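You operate a simulated robot arm through the tools that you are given. There is no shell and no other tool. Be economical: measure what you need, move in short steps, check, and stop when the job is done.

Carry out the task below with a simulated two-armed robot. There is one attempt and no reset: what you move stays moved.

JOB
Run station four at 12 seconds, 2 breaths and 100 bar.
Fine: one cycle, no scorched pad; the other stations' selectors stay as they are. Start no other station.

Only the result counts: the job must be done as asked and must still hold three seconds after the hand-in. Knocking over, shifting, dropping, spilling or breaking anything else fails it.

ROBOT AND FRAMES
Two 7-joint arms with two-finger parallel grippers on one trunk that stands fixed in place. Base frame: the origin is at the foot of the trunk, x ahead of it, y to its left, z up. Readings come in mm, rad, newtons and seconds.
The left shoulder is at [50, 209, 1446], the right one opposite. With the tool pointing down near the work surface each hand reaches from about 100 to 860 mm from the base axis, measured 20 degrees to its own side. Payload 4.4 kg a hand.
The TCP of each hand is the grasp point between the finger pads, 23 mm short of the fingertips. In the tool frame z runs along the fingers and y along their closing line. Largest opening 94 mm; finger width 38, thickness 10; the body of the gripper, 54 by 96 mm, starts 39 mm behind the TCP.
Orientation is told as [roll, pitch, yaw] about the base's x, y, z axes, in that order, counted from this pose: with the fingers straight down and closing along the base's y, the tool's x points along the base's -x, its y along +y and its z along -z.

CONTROLS
- The arms move only by the tool play_rows. It takes "left_plan", "right_plan" or both (then of equal length, played together; a hand with none holds still); each is a list of rows, each a list of 7 numbers: the shift along the base's x, y, z in mm, then the turn, a rotation vector about the base's x, y, z in rad, then the closure, from 0 (fully open) to 1 (shut). In form: [[x, y, z, ax, ay, az, claw], ...]. A call has 1 to 8 rows; each row is the pose to reach, as a shift and turn from the pose commanded when the call began. Each row takes 0.2 s and may step no farther than 50 mm and 0.15 rad from the row before; otherwise, or with a gripper value out of range, the whole call is refused. A pose out of reach is approached as far as the arm can. The call stops where the force on the tool passes 40 N (or 10 N more than at its start, if that is more) or the arm is blocked; 0.2 s more then pass. The fingers move at their own pace (about 108 mm/s each) and stop on an object; they squeeze with about 40 N. The grip force told is the motor's: it shows also when the fingers shut on nothing. Time passes only in rows, and 0.2 s behind the last, so rows that repeat a pose let the fingers close. The reply holds the time, the measured pose of the TCP, the force on the tool along the base axes, the opening and the grip force, in the units named above and with some noise, with the torque about the TCP (base axes, N m) and any sound that the robot's microphone picked up.
- Cameras (640 x 400 px; columns grow to the right, rows downward): "scene" is now at [145.3, -39.6, 1614.4]; the picture's right is [-0.46, -0.89, 0.00], its down [-0.55, 0.28, -0.79] and it looks along [0.70, -0.36, -0.62] (base axes); focal length 214 px, centre (320, 200). "left" rides on the left gripper at [86, -16, -75] in its tool frame; the picture's right is [0.18, 0.98, 0.00], its down [-0.58, 0.11, -0.81] and it looks along [-0.79, 0.15, 0.59] (tool axes); focal length 243 px, centre (320, 200). "right" rides on the right gripper at [86, 16, -74] in its tool frame; the picture's right is [-0.18, 0.98, 0.00], its down [-0.58, -0.11, -0.81] and it looks along [-0.79, -0.15, 0.59] (tool axes); focal length 243 px, centre (320, 200). There is no depth. A picture from a camera that has moved, and an enlarged one, comes with that camera's place and axes in the base frame and with its lens.
- get_image(camera): a new picture of that camera. The clock stands still meanwhile.
- move_column(by): slides the trunk up (or, below 0, down) by that many mm; the arms and the scene camera ride with it, the base frame stays. It gives what a move gives, with no picture.
- turn_head(pan, tilt): turns the head with the scene camera to pan (to the left, within 1.396 rad either way) and tilt (down, from -0.506 to 1.204), counted from straight ahead of the robot. It gives what a move gives.
- zoom(camera, box): a new picture of the part [left, top, right, bottom] of that camera's present view, enlarged. The clock stands still meanwhile.
- sign_off(): hands the job in; it is judged then, once.

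Go step by step. Nothing tells you positions but the pictures and the camera data: compare them with the known pose of the tool, close in by small moves and look again before you grip or let go. The budget is 120 turns and 86 pictures, counting those below and the enlarged ones. Unless the task says otherwise, let go and move clear before handing in, and close with one line.

The tools are called by a JSON object that holds its "op" and its "data". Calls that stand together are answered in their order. play_rows: Moves the arms, as the interface text tells. Its arguments: {"type":"object","properties":{"left_plan":{"type":"array","items":{"type":"array","items":{"type":"number"}}},"right_plan":{"type":"array","items":{"type":"array","items":{"type":"number"}}}},"required":[]} The other tools are called the same way: move_column (by) slides the trunk up or down; turn_head (pan, tilt) turns the head that bears the scene camera; get_image (camera) takes a picture; zoom (camera, box) takes an enlarged picture of a part of a camera's view; sign_off () hands the job in.

At the start:

```text
clock: 0.0
left_ee_pos: [510.9, -31.7, 1478.3]
left_ee_rot: [-0.002, 0.0, -0.001]
left_ft_force: [0.4, 0.8, 0.6]
left_ft_torque: [0.02, -0.02, -0.03]
left_width: 94.1
left_grip_force: 0.1
right_ee_pos: [327.5, -490.9, 1583.0]
right_ee_rot: [0.001, 0.0, -0.001]
right_ft_force: [-0.3, 0.5, 0.4]
right_ft_torque: [-0.01, 0.02, -0.01]
right_width: 94.1
right_grip_force: 0.0
trunk travel left (down, up): [-525.0, 38.0]
head pan, tilt: [-0.478, 0.665]
```

scene: 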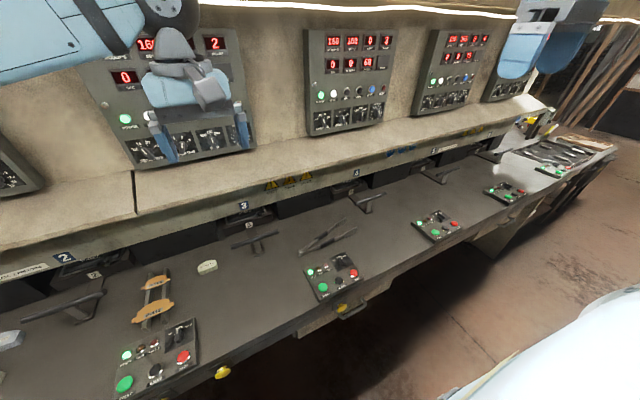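
right: 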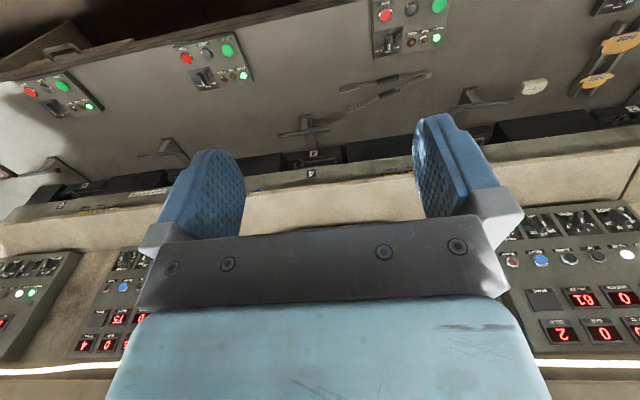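
left: 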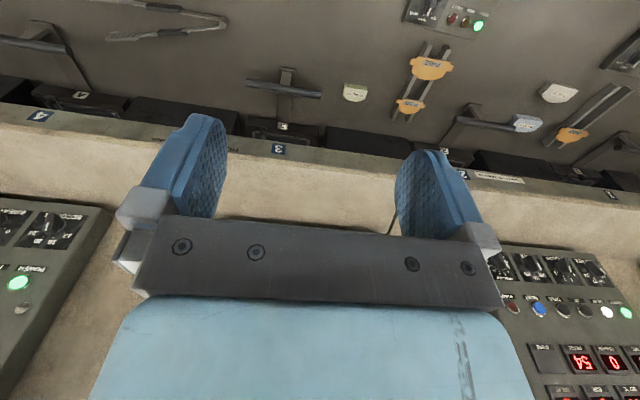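

I see a row of press stations with panels and desk boxes; stations are numbered by labels on the ledge. I'll zoom in to find station four and read its panel.

{"op": "zoom", "data": {"camera": "scene", "box": [280, 10, 420, 150]}}

{"op": "zoom", "data": {"camera": "scene", "box": [220, 130, 500, 310]}}

{"op": "zoom", "data": {"camera": "scene", "box": [400, 10, 640, 200]}}

```text
2.86 times, centred on (350, 80) of scene
camera zoom: at [145.3, -39.6, 1614.4], right [-0.46, -0.89, 0.0], down [-0.55, 0.28, -0.79], along [0.7, -0.36, -0.62], focal length 613 px, centre (234, 543)
```

zoom: 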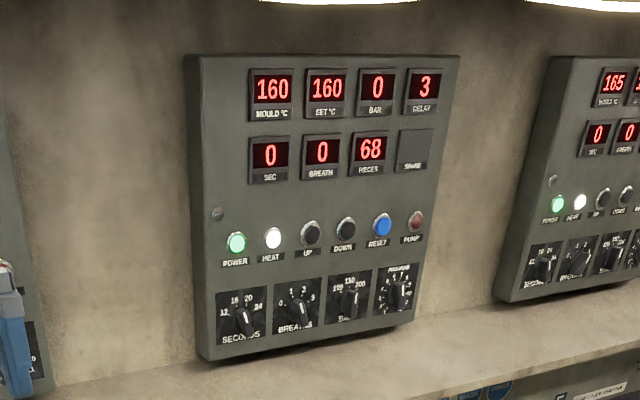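

```text
2.22 times, centred on (360, 220) of scene
camera zoom: at [145.3, -39.6, 1614.4], right [-0.46, -0.89, 0.0], down [-0.55, 0.28, -0.79], along [0.7, -0.36, -0.62], focal length 477 px, centre (231, 156)
```

zoom: 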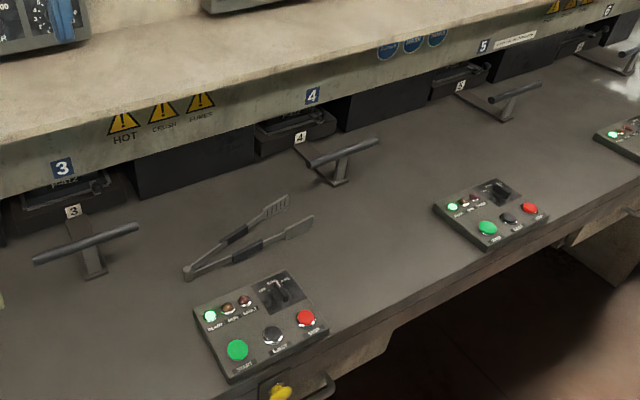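

```text
2.11 times, centred on (520, 105) of scene
camera zoom: at [145.3, -39.6, 1614.4], right [-0.46, -0.89, 0.0], down [-0.55, 0.28, -0.79], along [0.7, -0.36, -0.62], focal length 452 px, centre (-101, 400)
```

zoom: 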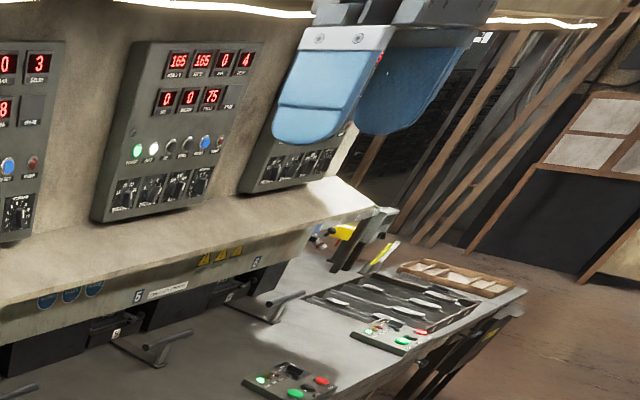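

Wall runs along y; station 4's mould drawer is near y≈-680 with a panel near y≈-720, and boxes near y≈-290 and -855. I need closer views to settle which box belongs to it, so I'll retract the arms a bit and turn the head.

{"op": "turn_head", "data": {"pan": -0.75, "tilt": 0.5}}

{"op": "play_rows", "data": {"left_plan": [[-40, 30, 0, 0, 0, 0, 0], [-80, 60, 0, 0, 0, 0, 0], [-120, 90, 0, 0, 0, 0, 0], [-160, 120, 0, 0, 0, 0, 0]]}}

{"op": "get_image", "data": {"camera": "scene"}}

```text
clock: 0.8
left_ee_pos: [509.0, -30.6, 1479.1]
left_ee_rot: [-0.002, 0.0, 0.0]
left_ft_force: [-0.9, 0.5, 0.6]
left_ft_torque: [-0.01, -0.01, -0.01]
left_width: 94.1
left_grip_force: 0.0
right_ee_pos: [328.4, -491.1, 1583.5]
right_ee_rot: [0.0, 0.001, 0.0]
right_ft_force: [-0.7, -0.3, 0.5]
right_ft_torque: [0.0, -0.03, 0.04]
right_width: 94.2
right_grip_force: 0.0
trunk travel left (down, up): [-525.0, 38.0]
head pan, tilt: [-0.75, 0.499]
```

```text
clock: 1.8
left_ee_pos: [348.9, 91.3, 1477.7]
left_ee_rot: [-0.003, -0.003, -0.002]
left_ft_force: [0.1, 0.3, -0.3]
left_ft_torque: [-0.02, 0.0, 0.0]
left_width: 94.0
left_grip_force: 0.1
right_ee_pos: [326.1, -487.6, 1586.2]
right_ee_rot: [-0.002, 0.0, 0.0]
right_ft_force: [1.1, 1.0, 0.2]
right_ft_torque: [-0.01, -0.03, -0.02]
right_width: 94.3
right_grip_force: 0.0
trunk travel left (down, up): [-525.0, 38.0]
head pan, tilt: [-0.75, 0.499]
```

```text
79 pictures are left
camera scene: at [133.2, -59.5, 1629.5], right [-0.68, -0.73, 0.0], down [-0.35, 0.32, -0.88], along [0.64, -0.6, -0.48], focal length 214 px, centre (320, 200)
```

scene: 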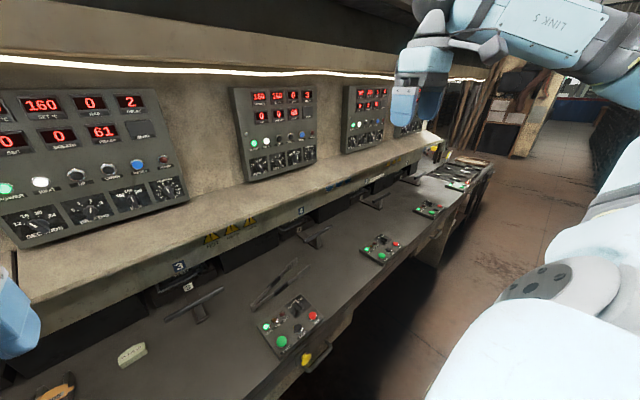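

Now I see it all at an angle. Zooming on panel 4, the boxes and the drawers for details.

{"op": "zoom", "data": {"camera": "scene", "box": [225, 80, 325, 190]}}

{"op": "zoom", "data": {"camera": "scene", "box": [340, 220, 420, 270]}}

{"op": "zoom", "data": {"camera": "scene", "box": [245, 280, 345, 380]}}

{"op": "zoom", "data": {"camera": "scene", "box": [0, 80, 200, 250]}}

```text
3.64 times, centred on (275, 135) of scene
camera zoom: at [133.2, -59.5, 1629.5], right [-0.68, -0.73, 0.0], down [-0.35, 0.32, -0.88], along [0.64, -0.6, -0.48], focal length 780 px, centre (484, 436)
```

zoom: 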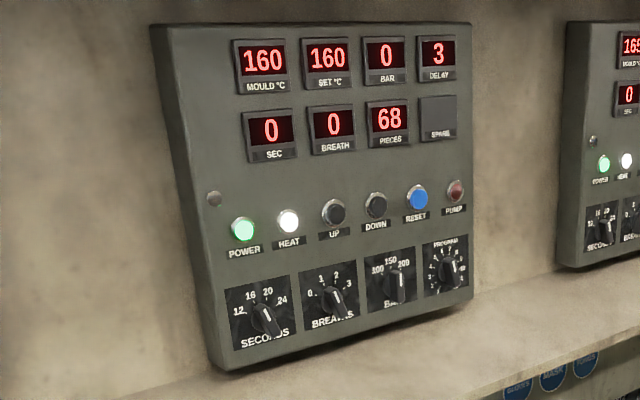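

```text
8.00 times, centred on (380, 245) of scene
camera zoom: at [133.2, -59.5, 1629.5], right [-0.68, -0.73, 0.0], down [-0.35, 0.32, -0.88], along [0.64, -0.6, -0.48], focal length 1716 px, centre (-160, -160)
```

zoom: 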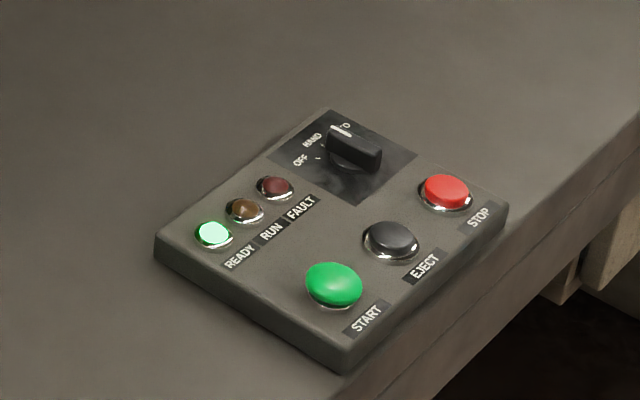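

```text
4.00 times, centred on (295, 330) of scene
camera zoom: at [133.2, -59.5, 1629.5], right [-0.68, -0.73, 0.0], down [-0.35, 0.32, -0.88], along [0.64, -0.6, -0.48], focal length 858 px, centre (420, -320)
```

zoom: 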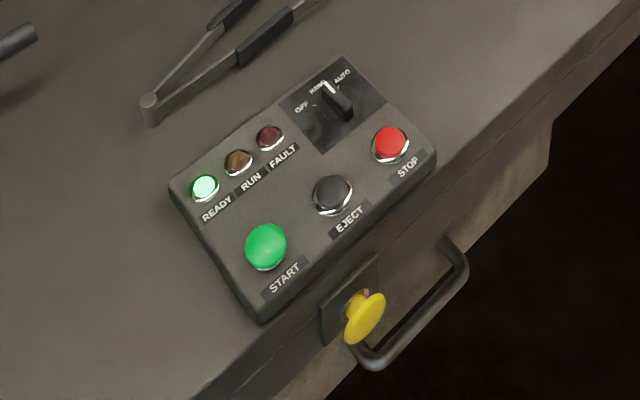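

```text
2.35 times, centred on (100, 165) of scene
camera zoom: at [133.2, -59.5, 1629.5], right [-0.68, -0.73, 0.0], down [-0.35, 0.32, -0.88], along [0.64, -0.6, -0.48], focal length 505 px, centre (838, 282)
```

zoom: 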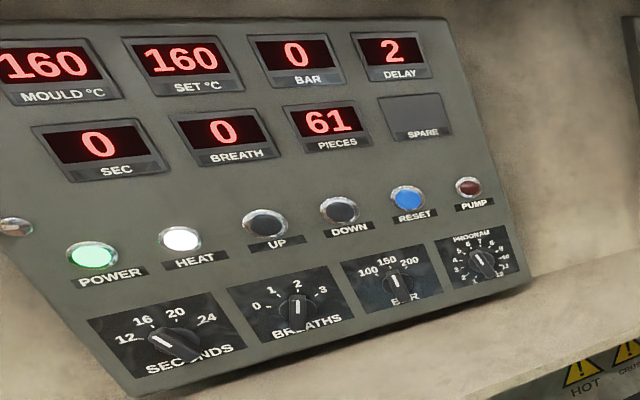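

Triangulation puts panel 4 at x≈853, y≈-400…-690, z≈1350–1500, and its box (in AUTO, READY) around y≈-860. I'll read the signs nearby and check the bench ends to confirm the box-to-station mapping.

{"op": "zoom", "data": {"camera": "scene", "box": [280, 150, 420, 250]}}

{"op": "zoom", "data": {"camera": "scene", "box": [390, 130, 500, 220]}}

{"op": "turn_head", "data": {"pan": 0.7, "tilt": 0.6}}

{"op": "get_image", "data": {"camera": "scene"}}

```text
4.00 times, centred on (350, 200) of scene
camera zoom: at [133.2, -59.5, 1629.5], right [-0.68, -0.73, 0.0], down [-0.35, 0.32, -0.88], along [0.64, -0.6, -0.48], focal length 858 px, centre (200, 200)
```

zoom: 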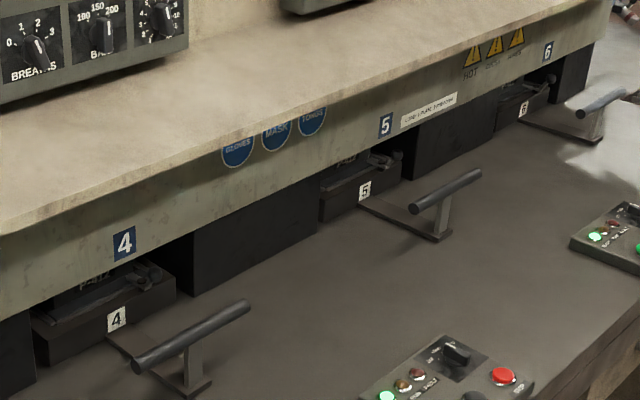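

```text
4.44 times, centred on (445, 175) of scene
camera zoom: at [133.2, -59.5, 1629.5], right [-0.68, -0.73, 0.0], down [-0.35, 0.32, -0.88], along [0.64, -0.6, -0.48], focal length 953 px, centre (-236, 311)
```

zoom: 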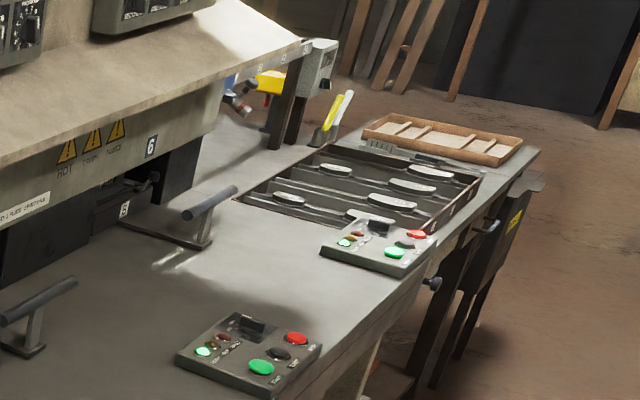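

```text
clock: 3.4
left_ee_pos: [351.0, 88.7, 1478.1]
left_ee_rot: [0.0, 0.001, 0.001]
left_ft_force: [0.3, 0.2, -0.4]
left_ft_torque: [0.04, -0.02, -0.01]
left_width: 94.2
left_grip_force: 0.1
right_ee_pos: [328.6, -490.7, 1583.1]
right_ee_rot: [-0.001, -0.001, -0.001]
right_ft_force: [-1.5, 0.4, -0.3]
right_ft_torque: [0.03, 0.02, 0.03]
right_width: 94.1
right_grip_force: 0.0
trunk travel left (down, up): [-525.0, 38.0]
head pan, tilt: [0.7, 0.6]
```

```text
72 pictures are left
camera scene: at [136.4, 56.8, 1620.1], right [0.64, -0.77, 0.0], down [-0.43, -0.36, -0.83], along [0.63, 0.53, -0.56], focal length 214 px, centre (320, 200)
```

scene: 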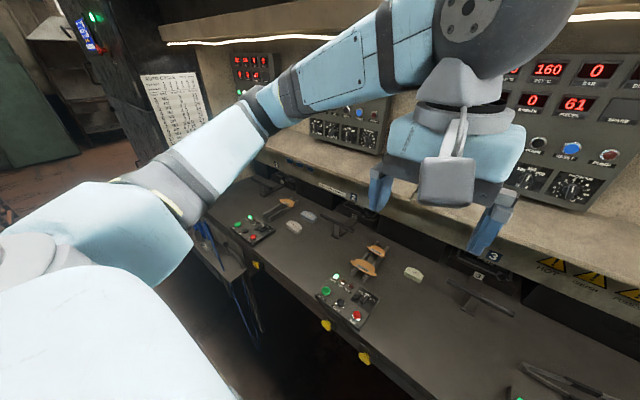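

Six boxes with each one right of its drawer: station 4's box is the one at y≈-860. There's a posted instruction sheet at left; I'll read it.

{"op": "zoom", "data": {"camera": "scene", "box": [130, 65, 220, 155]}}

{"op": "turn_head", "data": {"pan": 0.9, "tilt": 0.25}}

{"op": "get_image", "data": {"camera": "scene"}}

```text
4.44 times, centred on (175, 110) of scene
camera zoom: at [136.4, 56.8, 1620.1], right [0.64, -0.77, 0.0], down [-0.43, -0.36, -0.83], along [0.63, 0.53, -0.56], focal length 953 px, centre (964, 600)
```

zoom: 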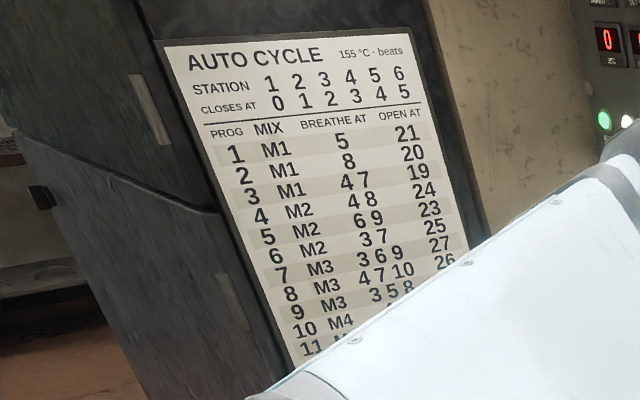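

```text
clock: 4.2
left_ee_pos: [352.0, 88.5, 1477.4]
left_ee_rot: [-0.001, 0.0, 0.0]
left_ft_force: [-0.2, -0.4, -0.5]
left_ft_torque: [-0.02, 0.01, 0.01]
left_width: 94.2
left_grip_force: 0.1
right_ee_pos: [327.3, -489.1, 1582.3]
right_ee_rot: [0.0, 0.0, -0.001]
right_ft_force: [-0.4, 0.5, -0.9]
right_ft_torque: [-0.01, -0.04, 0.0]
right_width: 94.0
right_grip_force: 0.0
trunk travel left (down, up): [-525.0, 38.0]
head pan, tilt: [0.901, 0.25]
```

```text
70 pictures are left
camera scene: at [126.7, 73.3, 1652.2], right [0.78, -0.62, 0.0], down [-0.15, -0.19, -0.97], along [0.6, 0.76, -0.25], focal length 214 px, centre (320, 200)
```

scene: 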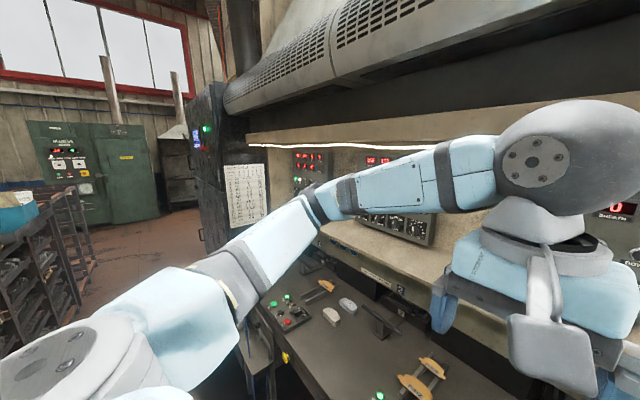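

{"op": "zoom", "data": {"camera": "scene", "box": [215, 155, 275, 235]}}

{"op": "zoom", "data": {"camera": "scene", "box": [185, 90, 235, 160]}}

```text
5.00 times, centred on (245, 195) of scene
camera zoom: at [126.7, 73.3, 1652.2], right [0.78, -0.62, 0.0], down [-0.15, -0.19, -0.97], along [0.6, 0.76, -0.25], focal length 1072 px, centre (695, 225)
```

zoom: 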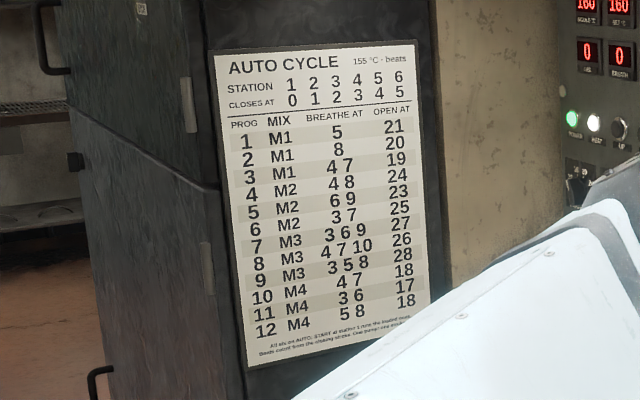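

```text
5.71 times, centred on (210, 125) of scene
camera zoom: at [126.7, 73.3, 1652.2], right [0.78, -0.62, 0.0], down [-0.15, -0.19, -0.97], along [0.6, 0.76, -0.25], focal length 1226 px, centre (949, 629)
```

zoom: 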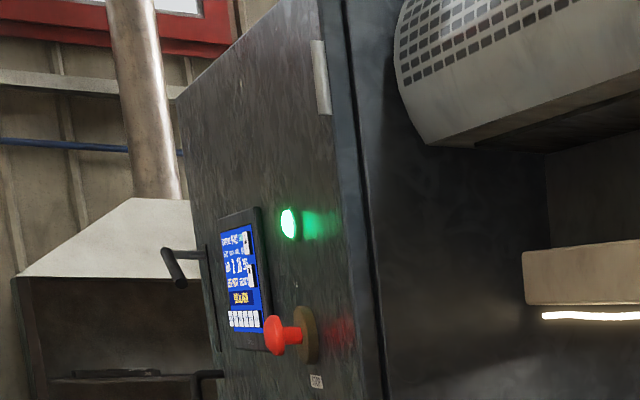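

{"op": "zoom", "data": {"camera": "scene", "box": [228, 214, 262, 230]}}

{"op": "zoom", "data": {"camera": "scene", "box": [197, 120, 211, 138]}}

```text
16.00 times, centred on (245, 222) of scene
camera zoom: at [126.7, 73.3, 1652.2], right [0.78, -0.62, 0.0], down [-0.15, -0.19, -0.97], along [0.6, 0.76, -0.25], focal length 3432 px, centre (1520, -152)
```

zoom: 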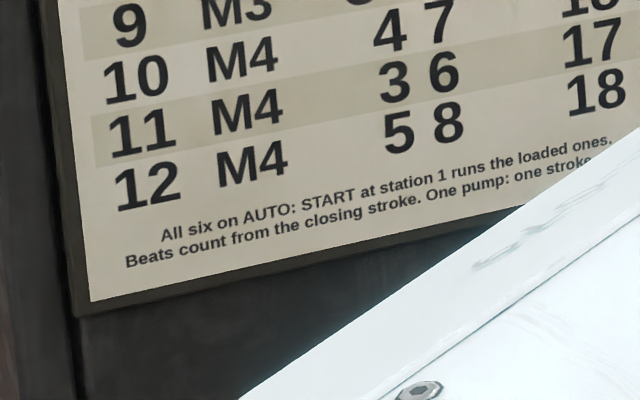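

```text
16.00 times, centred on (204, 129) of scene
camera zoom: at [126.7, 73.3, 1652.2], right [0.78, -0.62, 0.0], down [-0.15, -0.19, -0.97], along [0.6, 0.76, -0.25], focal length 3432 px, centre (2176, 1336)
```

zoom: 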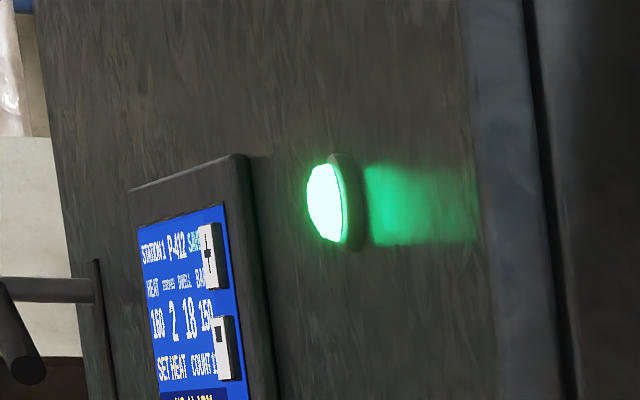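

The sheet says AUTO is the six-station program from station 1; so station 4 alone must be put on HAND (its box is now on AUTO), dials set, then START pressed. First I orient the right hand to face the panel and look closely at its knobs.

{"op": "turn_head", "data": {"pan": -0.6, "tilt": 0.45}}

{"op": "play_rows", "data": {"right_plan": [[15, 0, -20, 0, -0.14, 0, 0.5], [30, 0, -40, 0, -0.28, 0, 1], [45, 0, -60, 0, -0.42, 0, 1], [60, 0, -80, 0, -0.56, 0, 1], [80, 0, -100, 0, -0.7, 0, 1], [100, 0, -120, 0, -0.84, 0, 1], [120, 0, -140, 0, -0.98, 0, 1], [140, 0, -160, 0, -1.12, 0, 1]]}}

{"op": "play_rows", "data": {"right_plan": [[30, 0, -20, 0, -0.15, 0, 1], [60, 0, -40, 0, -0.3, 0, 1], [90, 0, -50, 0, -0.451, 0, 1], [120, 0, -60, 0, -0.451, 0, 1], [150, 0, -70, 0, -0.451, 0, 1], [150, 0, -70, 0, -0.451, 0, 1]]}}

{"op": "get_image", "data": {"camera": "right"}}

{"op": "get_image", "data": {"camera": "scene"}}

```text
clock: 5.8
left_ee_pos: [350.0, 88.9, 1477.6]
left_ee_rot: [0.001, 0.0, -0.001]
left_ft_force: [1.0, -0.7, -0.2]
left_ft_torque: [-0.01, 0.0, 0.0]
left_width: 94.0
left_grip_force: 0.0
right_ee_pos: [326.8, -490.2, 1582.8]
right_ee_rot: [0.0, 0.0, 0.0]
right_ft_force: [0.7, 0.1, 0.5]
right_ft_torque: [0.0, 0.03, -0.02]
right_width: 94.0
right_grip_force: 0.0
trunk travel left (down, up): [-525.0, 38.0]
head pan, tilt: [-0.6, 0.45]
```

```text
clock: 7.6
left_ee_pos: [352.5, 86.8, 1477.8]
left_ee_rot: [0.001, 0.003, 0.001]
left_ft_force: [0.5, 0.1, -0.4]
left_ft_torque: [0.01, 0.02, -0.02]
left_width: 93.8
left_grip_force: 0.1
right_ee_pos: [470.2, -491.6, 1419.9]
right_ee_rot: [0.008, -1.117, -0.005]
right_ft_force: [0.1, 0.7, 0.4]
right_ft_torque: [0.01, 0.01, 0.0]
right_width: 0.0
right_grip_force: 40.2
trunk travel left (down, up): [-525.0, 38.0]
head pan, tilt: [-0.6, 0.45]
```

```text
clock: 9.2
left_ee_pos: [352.1, 89.3, 1477.5]
left_ee_rot: [-0.001, 0.0, -0.001]
left_ft_force: [0.0, 0.4, 0.4]
left_ft_torque: [-0.01, 0.02, 0.02]
left_width: 94.1
left_grip_force: 0.1
right_ee_pos: [525.5, -541.9, 1373.6]
right_ee_rot: [-0.01, -1.493, 0.009]
right_ft_force: [-0.1, 0.7, -0.1]
right_ft_torque: [-0.01, 0.02, -0.01]
right_width: 0.0
right_grip_force: 39.8
right hand out of reach, approached as far as the arm can: row 2, 3, 4, 5, 6
trunk travel left (down, up): [-525.0, 38.0]
head pan, tilt: [-0.6, 0.45]
stopped in row 6 (right hand): the arm was blocked; the commanded pose is now the measured one
```

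```text
65 pictures are left
camera right: at [445.5, -524.8, 1293.6], right [0.01, 0.98, 0.18], down [-0.76, -0.11, 0.64], along [0.65, -0.15, 0.74], focal length 243 px, centre (320, 200)
```

right: 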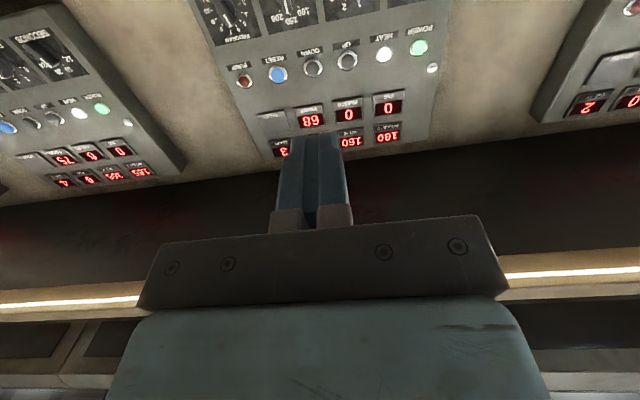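

```text
64 pictures are left
camera scene: at [146.0, -51.4, 1633.4], right [-0.57, -0.82, 0.0], down [-0.36, 0.25, -0.9], along [0.74, -0.51, -0.44], focal length 214 px, centre (320, 200)
```

scene: 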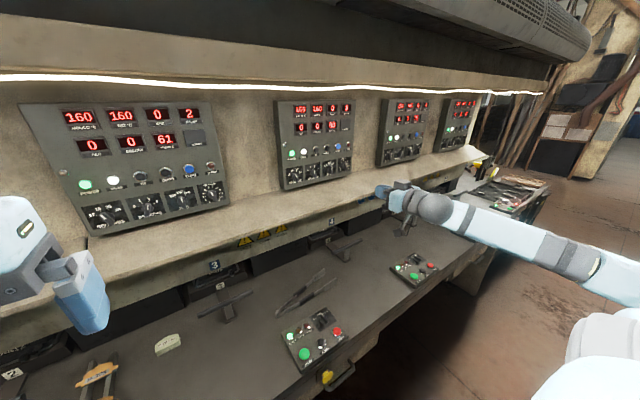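

The arm hit a joint limit with the hand fully level. I'll relax the pitch (finger pointing forward and down) and see how far forward it can then go.

{"op": "play_rows", "data": {"right_plan": [[0, 10, 10, 0, 0.15, 0, 1], [10, 30, 20, 0, 0.3, 0, 1], [20, 40, 20, 0, 0.45, 0, 1], [50, 40, 20, 0, 0.5, 0, 1], [80, 40, 20, 0, 0.5, 0, 1], [110, 40, 20, 0, 0.5, 0, 1], [140, 40, 20, 0, 0.5, 0, 1]]}}

{"op": "get_image", "data": {"camera": "scene"}}

```text
clock: 10.8
left_ee_pos: [353.0, 88.7, 1477.2]
left_ee_rot: [0.001, 0.0, -0.001]
left_ft_force: [0.1, 0.5, 0.0]
left_ft_torque: [0.01, 0.04, -0.03]
left_width: 93.8
left_grip_force: 0.0
right_ee_pos: [665.9, -500.3, 1393.4]
right_ee_rot: [-0.001, -0.994, 0.001]
right_ft_force: [-0.1, 0.4, 0.4]
right_ft_torque: [0.0, -0.01, -0.01]
right_width: 0.1
right_grip_force: 40.6
trunk travel left (down, up): [-525.0, 38.0]
head pan, tilt: [-0.6, 0.45]
```

```text
63 pictures are left
camera scene: at [146.7, -51.6, 1633.4], right [-0.57, -0.82, 0.0], down [-0.36, 0.25, -0.9], along [0.74, -0.51, -0.44], focal length 214 px, centre (320, 200)
```

scene: 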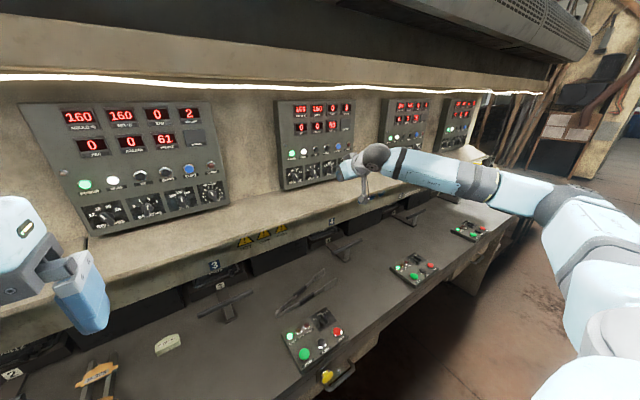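

Works at pitch -1.0. Look from the hand camera now.

{"op": "get_image", "data": {"camera": "right"}}

{"op": "zoom", "data": {"camera": "scene", "box": [270, 90, 360, 200]}}

```text
62 pictures are left
camera right: at [557.5, -483.9, 1361.9], right [0.1, 0.98, 0.15], down [-0.36, -0.11, 0.93], along [0.93, -0.15, 0.34], focal length 243 px, centre (320, 200)
```

right: 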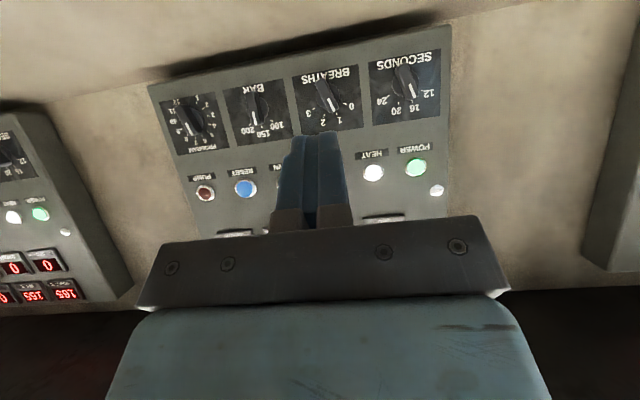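

```text
3.64 times, centred on (315, 145) of scene
camera zoom: at [146.7, -51.6, 1633.4], right [-0.57, -0.82, 0.0], down [-0.36, 0.25, -0.9], along [0.74, -0.51, -0.44], focal length 780 px, centre (338, 400)
```

zoom: 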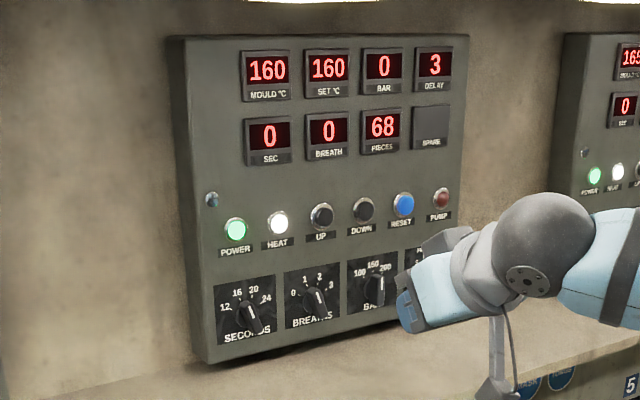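

Zooming on the knobs from the hand camera.

{"op": "zoom", "data": {"camera": "right", "box": [285, 45, 450, 140]}}

{"op": "zoom", "data": {"camera": "right", "box": [155, 70, 310, 160]}}

```text
3.88 times, centred on (368, 92) of right
camera zoom: at [557.5, -483.9, 1361.9], right [0.1, 0.98, 0.15], down [-0.36, -0.11, 0.93], along [0.93, -0.15, 0.34], focal length 941 px, centre (136, 617)
```

zoom: 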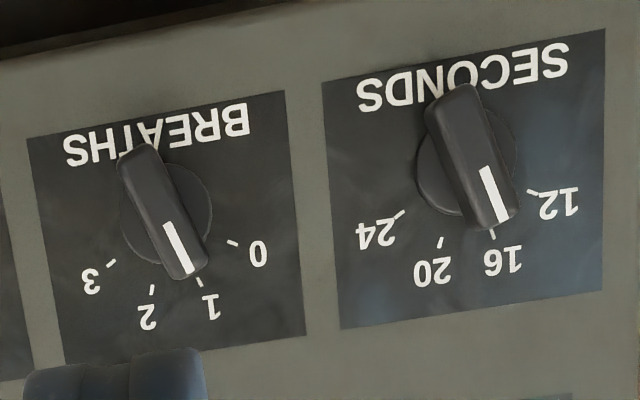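

```text
4.13 times, centred on (232, 115) of right
camera zoom: at [557.5, -483.9, 1361.9], right [0.1, 0.98, 0.15], down [-0.36, -0.11, 0.93], along [0.93, -0.15, 0.34], focal length 1002 px, centre (681, 551)
```

zoom: 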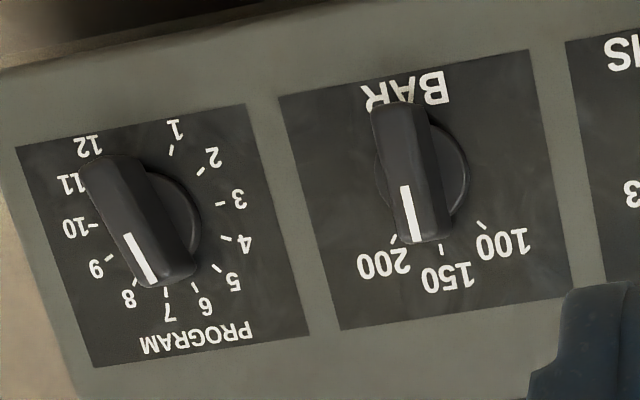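

Selectors read: seconds 16, breaths 1, bar 150 (40° steps, knobs at z≈1348, y≈-420/-502/-584, panel face x≈852, vertical). I'll bring the hand level in front of the seconds knob, fingers partly open.

{"op": "play_rows", "data": {"right_plan": [[15, 15, -8, 0, -0.1, 0, 0.6], [30, 30, -16, 0, -0.2, 0, 0.6], [45, 45, -24, 0, -0.3, 0, 0.6], [60, 60, -32, 0, -0.4, 0, 0.6], [75, 75, -40, 0, -0.5, 0, 0.6], [85, 80, -45, 0, -0.571, 0, 0.6]]}}

{"op": "get_image", "data": {"camera": "right"}}

```text
clock: 12.2
left_ee_pos: [350.3, 90.9, 1478.3]
left_ee_rot: [-0.003, 0.0, -0.001]
left_ft_force: [0.8, 0.1, 0.2]
left_ft_torque: [0.0, 0.0, -0.01]
left_width: 93.9
left_grip_force: 0.1
right_ee_pos: [749.0, -421.9, 1350.0]
right_ee_rot: [-0.783, -1.566, 0.782]
right_ft_force: [0.5, 0.6, 0.3]
right_ft_torque: [0.0, 0.05, -0.02]
right_width: 37.6
right_grip_force: 0.0
trunk travel left (down, up): [-525.0, 38.0]
head pan, tilt: [-0.6, 0.45]
```

```text
58 pictures are left
camera right: at [674.8, -405.7, 1264.6], right [0.0, 0.98, 0.18], down [-0.8, -0.1, 0.58], along [0.59, -0.15, 0.79], focal length 243 px, centre (320, 200)
```

right: 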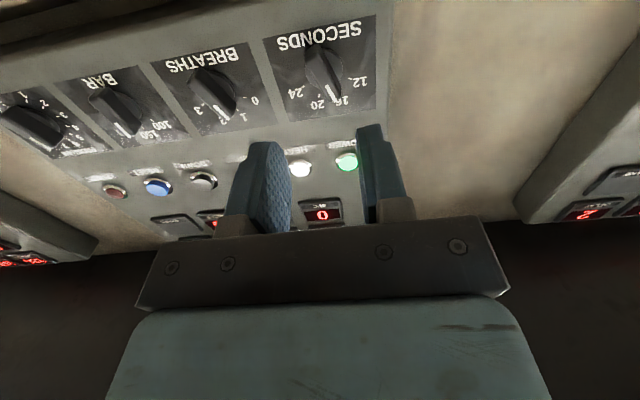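

Level hand achieved. Roll -0.35 to align with the pointer, and move closer.

{"op": "play_rows", "data": {"right_plan": [[5, 0, 0, -0.12, 0, 0, 0.6], [10, 1, -2, -0.24, 0, 0, 0.6], [20, 2, -2, -0.35, 0, 0, 0.6], [30, 2, -2, -0.35, 0, 0, 0.6]]}}

{"op": "get_image", "data": {"camera": "right"}}

{"op": "zoom", "data": {"camera": "scene", "box": [270, 140, 350, 200]}}

```text
clock: 13.2
left_ee_pos: [350.8, 88.4, 1478.9]
left_ee_rot: [0.0, 0.0, 0.0]
left_ft_force: [0.8, -0.2, 0.6]
left_ft_torque: [0.0, -0.03, -0.02]
left_width: 93.9
left_grip_force: 0.0
right_ee_pos: [757.8, -452.2, 1311.4]
right_ee_rot: [-1.485, -1.371, 1.489]
right_ft_force: [-1.2, -0.4, -0.1]
right_ft_torque: [0.0, 0.03, 0.01]
right_width: 37.6
right_grip_force: 0.1
right hand out of reach, approached as far as the arm can: row 1, 2, 3, 4
trunk travel left (down, up): [-525.0, 38.0]
head pan, tilt: [-0.6, 0.45]
```

```text
57 pictures are left
camera right: at [682.1, -453.0, 1225.6], right [0.0, 1.0, -0.01], down [-0.8, 0.0, 0.61], along [0.61, 0.01, 0.8], focal length 243 px, centre (320, 200)
```

right: 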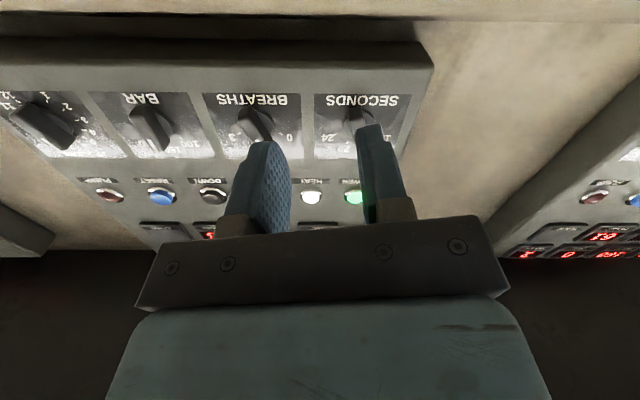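

```text
6.67 times, centred on (310, 170) of scene
camera zoom: at [144.3, -51.2, 1633.7], right [-0.57, -0.82, 0.0], down [-0.36, 0.25, -0.9], along [0.74, -0.51, -0.43], focal length 1430 px, centre (387, 400)
```

zoom: 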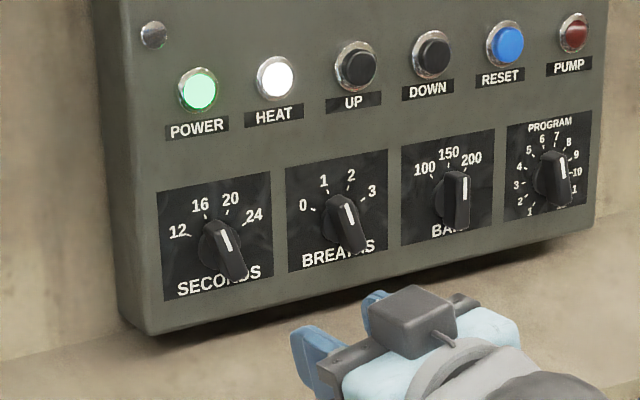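

Rolling is beyond the wrist range, so I'll instead push the knob's pointer end sideways with closed fingertips (hand level, unrolled). First undo the roll and close the fingers, right of the seconds knob and slightly above its pivot.

{"op": "play_rows", "data": {"right_plan": [[-10, 0, 0, 0.12, 0, 0, 1], [-20, -5, 5, 0.24, 0, 0, 1], [-30, -12, 15, 0.35, 0, 0, 1], [-30, -20, 25, 0.35, 0, 0, 1], [-30, -22, 33, 0.35, 0, 0, 1], [-30, -22, 33, 0.35, 0, 0, 1]]}}

{"op": "get_image", "data": {"camera": "right"}}

```text
clock: 14.6
left_ee_pos: [351.3, 88.9, 1478.8]
left_ee_rot: [-0.001, 0.0, 0.001]
left_ft_force: [-0.1, 0.6, -0.6]
left_ft_torque: [0.0, -0.03, -0.03]
left_width: 93.9
left_grip_force: 0.1
right_ee_pos: [726.8, -473.8, 1344.4]
right_ee_rot: [1.476, -1.416, -1.468]
right_ft_force: [0.5, -0.2, 0.0]
right_ft_torque: [0.01, 0.01, 0.04]
right_width: 0.1
right_grip_force: 40.0
trunk travel left (down, up): [-525.0, 38.0]
head pan, tilt: [-0.6, 0.45]
```

```text
55 pictures are left
camera right: at [651.6, -444.8, 1263.0], right [0.0, 0.94, 0.33], down [-0.8, -0.21, 0.57], along [0.61, -0.26, 0.75], focal length 243 px, centre (320, 200)
```

right: 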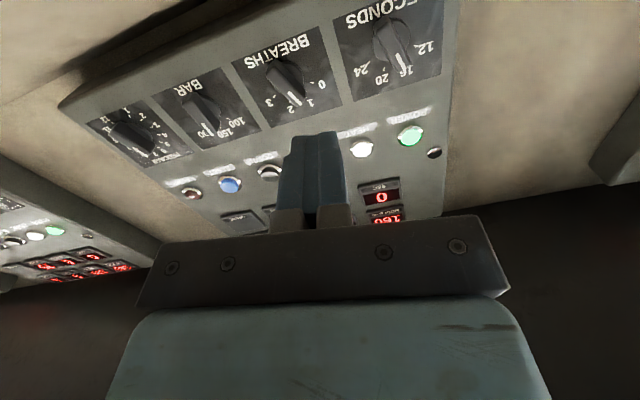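

{"op": "play_rows", "data": {"right_plan": [[5, 8, 12, -0.08, 0, 0, 1], [10, 18, 24, -0.155, 0, 0, 1], [15, 24, 36, -0.155, 0, 0, 1], [30, 24, 37, -0.155, 0, 0, 1], [50, 24, 37, -0.155, 0, 0, 1]]}}

{"op": "get_image", "data": {"camera": "right"}}

{"op": "zoom", "data": {"camera": "scene", "box": [270, 140, 350, 200]}}

```text
clock: 15.8
left_ee_pos: [351.7, 88.7, 1477.4]
left_ee_rot: [0.001, 0.001, 0.0]
left_ft_force: [-0.1, -0.3, -0.3]
left_ft_torque: [0.03, 0.02, 0.0]
left_width: 93.8
left_grip_force: 0.0
right_ee_pos: [778.0, -450.5, 1380.5]
right_ee_rot: [-0.089, -1.553, 0.097]
right_ft_force: [-0.6, 0.1, -0.3]
right_ft_torque: [0.04, -0.01, 0.01]
right_width: 0.1
right_grip_force: 39.8
trunk travel left (down, up): [-525.0, 38.0]
head pan, tilt: [-0.6, 0.45]
```

```text
54 pictures are left
camera right: at [702.2, -434.1, 1295.9], right [0.0, 0.98, 0.18], down [-0.8, -0.11, 0.6], along [0.61, -0.14, 0.78], focal length 243 px, centre (320, 200)
```

right: 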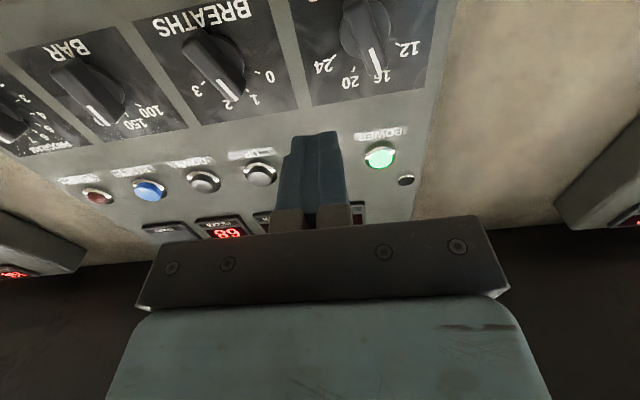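

```text
6.67 times, centred on (310, 170) of scene
camera zoom: at [145.5, -51.7, 1633.5], right [-0.57, -0.82, 0.0], down [-0.36, 0.25, -0.9], along [0.74, -0.51, -0.44], focal length 1430 px, centre (387, 400)
```

zoom: 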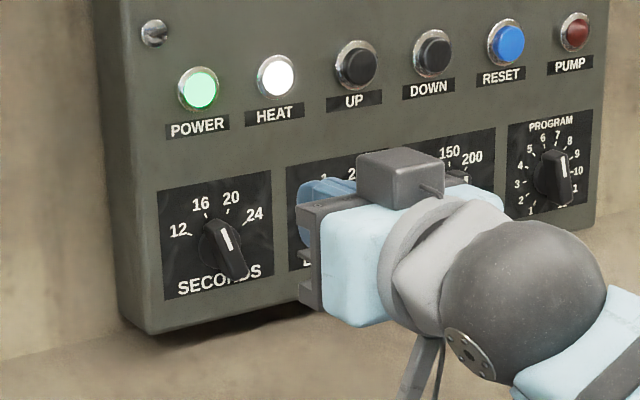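

Advance to engage beside the knob, then push left in small steps.

{"op": "play_rows", "data": {"right_plan": [[20, 0, 0, 0, 0, 0, 1], [41, 0, 0, 0, 0, 0, 1], [41, 8, 0, 0, 0, 0, 1], [41, 14, 0, 0, 0, 0, 1], [41, 18, 0, 0, 0, 0, 1], [41, 22, 0, 0, 0, 0, 1]]}}

{"op": "zoom", "data": {"camera": "right", "box": [240, 0, 480, 150]}}

{"op": "zoom", "data": {"camera": "scene", "box": [270, 140, 350, 200]}}

```text
clock: 17.2
left_ee_pos: [351.2, 88.2, 1478.3]
left_ee_rot: [-0.001, 0.0, 0.0]
left_ft_force: [0.4, 0.6, 0.3]
left_ft_torque: [-0.01, -0.02, 0.01]
left_width: 94.1
left_grip_force: 0.0
right_ee_pos: [817.4, -428.5, 1381.8]
right_ee_rot: [-0.045, -1.555, 0.05]
right_ft_force: [1.7, -2.5, 2.6]
right_ft_torque: [-0.01, -0.1, -0.06]
right_width: 0.1
right_grip_force: 39.6
trunk travel left (down, up): [-525.0, 38.0]
head pan, tilt: [-0.6, 0.45]
```

```text
2.67 times, centred on (360, 75) of right
camera zoom: at [742.0, -412.5, 1296.7], right [0.0, 0.98, 0.18], down [-0.8, -0.11, 0.59], along [0.6, -0.14, 0.78], focal length 647 px, centre (213, 533)
```

zoom: 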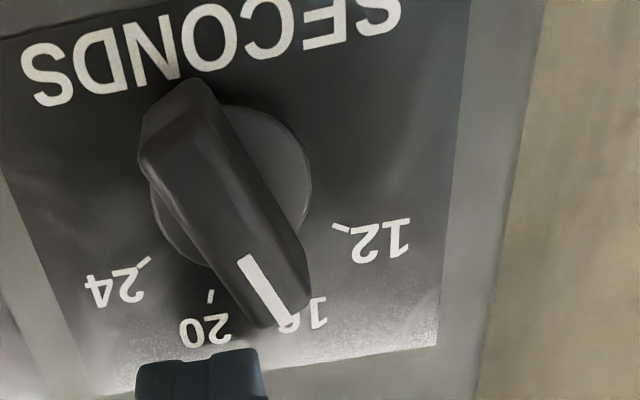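

```text
6.67 times, centred on (310, 170) of scene
camera zoom: at [144.5, -52.3, 1633.7], right [-0.57, -0.82, 0.0], down [-0.36, 0.25, -0.9], along [0.74, -0.51, -0.44], focal length 1430 px, centre (387, 400)
```

zoom: 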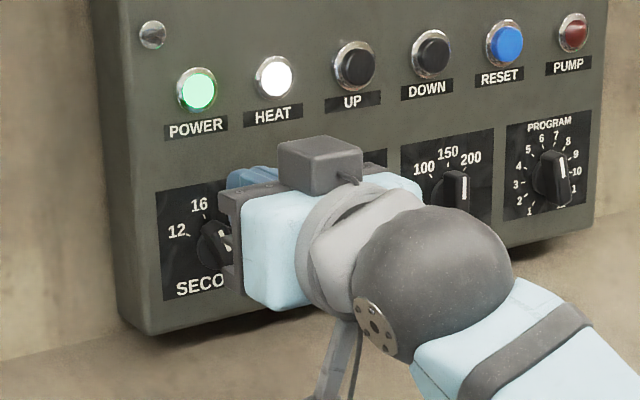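

Contact is just beginning. Continue pushing left.

{"op": "play_rows", "data": {"right_plan": [[0, 3, 0, 0, 0, 0, 1], [0, 6, 0, 0, 0, 0, 1], [0, 9, 0, 0, 0, 0, 1]]}}

{"op": "zoom", "data": {"camera": "right", "box": [240, 0, 480, 150]}}

```text
clock: 18.0
left_ee_pos: [351.6, 89.4, 1477.4]
left_ee_rot: [-0.001, 0.0, 0.001]
left_ft_force: [-0.1, 0.6, 0.4]
left_ft_torque: [0.0, 0.03, 0.0]
left_width: 94.3
left_grip_force: 0.1
right_ee_pos: [817.8, -420.0, 1382.3]
right_ee_rot: [-0.059, -1.557, 0.067]
right_ft_force: [0.5, 0.2, 0.2]
right_ft_torque: [0.01, -0.04, -0.01]
right_width: 0.0
right_grip_force: 39.8
trunk travel left (down, up): [-525.0, 38.0]
head pan, tilt: [-0.6, 0.45]
```

```text
2.67 times, centred on (360, 75) of right
camera zoom: at [741.7, -403.0, 1296.5], right [0.0, 0.98, 0.18], down [-0.8, -0.11, 0.59], along [0.61, -0.14, 0.78], focal length 647 px, centre (213, 533)
```

zoom: 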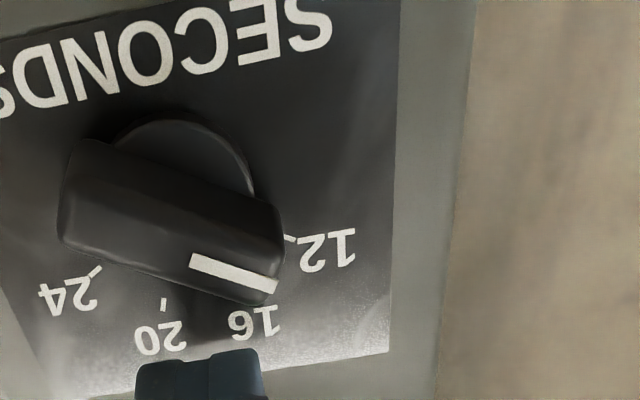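

Seconds snapped to 12. Now back off and move to the left side of the breaths knob's pointer, to push it right by one step.

{"op": "play_rows", "data": {"right_plan": [[-25, 0, 0, 0, 0, 0, 1], [-45, 0, 0, 0, 0, 0, 1], [-45, -25, 0, 0, 0, 0, 1], [-45, -49, 0, 0, 0, 0, 1], [-25, -49, 0, 0, 0, 0, 1], [0, -49, 0, 0, 0, 0, 1], [0, -55, 0, 0, 0, 0, 1]]}}

{"op": "zoom", "data": {"camera": "right", "box": [150, 0, 480, 206]}}

```text
clock: 19.6
left_ee_pos: [349.7, 88.7, 1478.5]
left_ee_rot: [0.0, -0.001, -0.001]
left_ft_force: [-1.5, 1.1, -0.5]
left_ft_torque: [0.01, -0.02, 0.05]
left_width: 94.0
left_grip_force: 0.0
right_ee_pos: [816.4, -475.2, 1382.3]
right_ee_rot: [0.008, -1.555, 0.002]
right_ft_force: [-0.6, 0.4, -0.4]
right_ft_torque: [-0.01, -0.01, 0.02]
right_width: 0.2
right_grip_force: 39.9
trunk travel left (down, up): [-525.0, 38.0]
head pan, tilt: [-0.6, 0.45]
```

```text
1.94 times, centred on (315, 103) of right
camera zoom: at [741.1, -458.6, 1297.3], right [-0.01, 0.98, 0.18], down [-0.8, -0.12, 0.59], along [0.6, -0.14, 0.78], focal length 470 px, centre (330, 388)
```

zoom: 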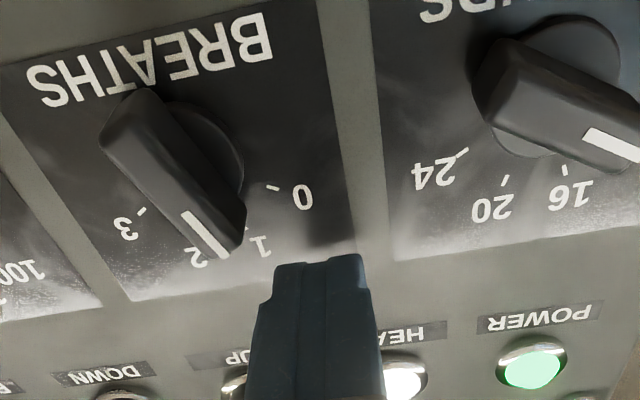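

Push right gradually.

{"op": "play_rows", "data": {"right_plan": [[0, -4, 0, 0, 0, 0, 1], [0, -7, 0, 0, 0, 0, 1], [0, -9, 0, 0, 0, 0, 1], [0, -11, 0, 0, 0, 0, 1]]}}

{"op": "zoom", "data": {"camera": "right", "box": [150, 0, 480, 206]}}

```text
clock: 20.6
left_ee_pos: [350.6, 90.1, 1478.5]
left_ee_rot: [-0.001, 0.002, -0.001]
left_ft_force: [-0.1, -0.1, 0.4]
left_ft_torque: [-0.02, 0.01, 0.0]
left_width: 94.2
left_grip_force: 0.0
right_ee_pos: [817.1, -484.0, 1383.5]
right_ee_rot: [-0.091, -1.557, 0.098]
right_ft_force: [1.5, 1.2, 2.1]
right_ft_torque: [0.03, -0.07, 0.04]
right_width: 0.0
right_grip_force: 40.0
trunk travel left (down, up): [-525.0, 38.0]
head pan, tilt: [-0.6, 0.45]
```

```text
1.94 times, centred on (315, 103) of right
camera zoom: at [742.1, -468.4, 1297.0], right [-0.01, 0.98, 0.18], down [-0.8, -0.11, 0.59], along [0.6, -0.14, 0.78], focal length 470 px, centre (330, 388)
```

zoom: 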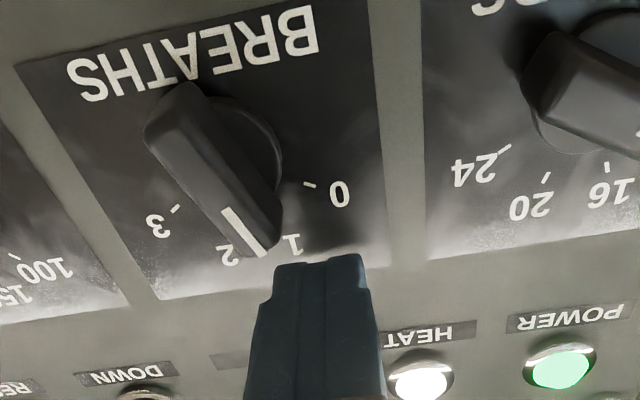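

Contact is building. Continue in 2 mm steps, checking.

{"op": "play_rows", "data": {"right_plan": [[0, -2, 0, 0, 0, 0, 1], [0, -4, 0, 0, 0, 0, 1]]}}

{"op": "zoom", "data": {"camera": "right", "box": [150, 0, 480, 206]}}

```text
clock: 21.2
left_ee_pos: [352.2, 90.8, 1479.3]
left_ee_rot: [-0.001, -0.001, -0.002]
left_ft_force: [-0.7, 0.8, -0.4]
left_ft_torque: [0.02, 0.02, 0.01]
left_width: 94.2
left_grip_force: 0.1
right_ee_pos: [817.7, -486.4, 1383.2]
right_ee_rot: [-0.168, -1.558, 0.177]
right_ft_force: [6.8, 5.6, 9.0]
right_ft_torque: [0.01, -0.33, 0.19]
right_width: 0.1
right_grip_force: 40.0
trunk travel left (down, up): [-525.0, 38.0]
head pan, tilt: [-0.6, 0.45]
```

```text
1.94 times, centred on (315, 103) of right
camera zoom: at [742.1, -471.3, 1298.2], right [-0.01, 0.98, 0.18], down [-0.8, -0.11, 0.59], along [0.6, -0.14, 0.78], focal length 470 px, centre (330, 388)
```

zoom: 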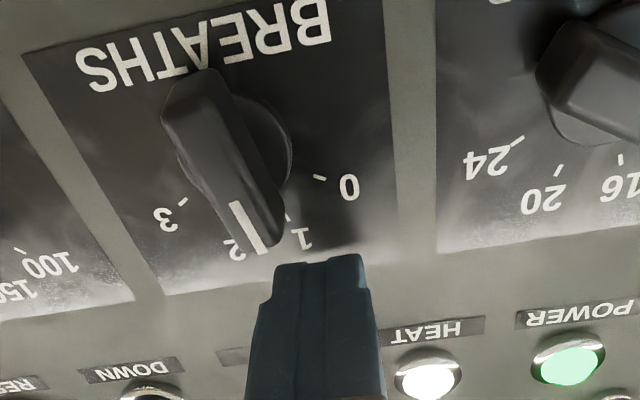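

The bar has begun to turn; the upward force suggests I'm touching its rounded end. Lower by 3 mm and push a bit more.

{"op": "play_rows", "data": {"right_plan": [[0, 1, -2, 0, 0, 0, 1], [0, 0, -4, 0, 0, 0, 1], [0, -2, -4, 0, 0, 0, 1], [0, -3, -4, 0, 0, 0, 1]]}}

{"op": "zoom", "data": {"camera": "right", "box": [150, 0, 480, 206]}}

```text
clock: 22.2
left_ee_pos: [350.9, 94.0, 1477.5]
left_ee_rot: [-0.005, -0.001, 0.0]
left_ft_force: [-0.4, 1.1, -0.7]
left_ft_torque: [0.02, 0.0, 0.0]
left_width: 93.9
left_grip_force: 0.0
right_ee_pos: [816.9, -484.4, 1382.2]
right_ee_rot: [-0.481, -1.557, 0.491]
right_ft_force: [17.2, 15.7, 24.2]
right_ft_torque: [0.08, -0.83, 0.48]
right_width: 0.0
right_grip_force: 40.0
trunk travel left (down, up): [-525.0, 38.0]
head pan, tilt: [-0.6, 0.45]
```

```text
1.94 times, centred on (315, 103) of right
camera zoom: at [741.9, -470.3, 1297.1], right [-0.01, 0.98, 0.18], down [-0.8, -0.11, 0.59], along [0.6, -0.14, 0.79], focal length 470 px, centre (330, 388)
```

zoom: 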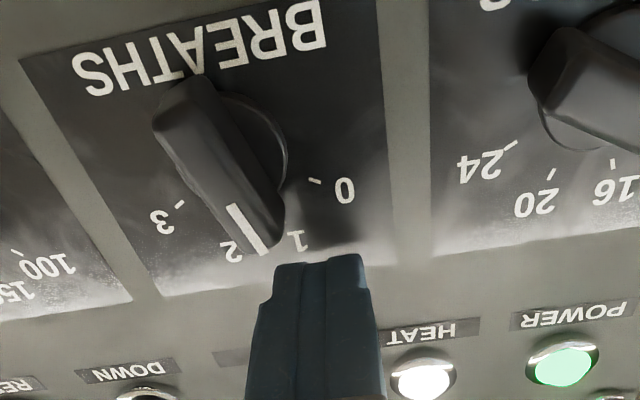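

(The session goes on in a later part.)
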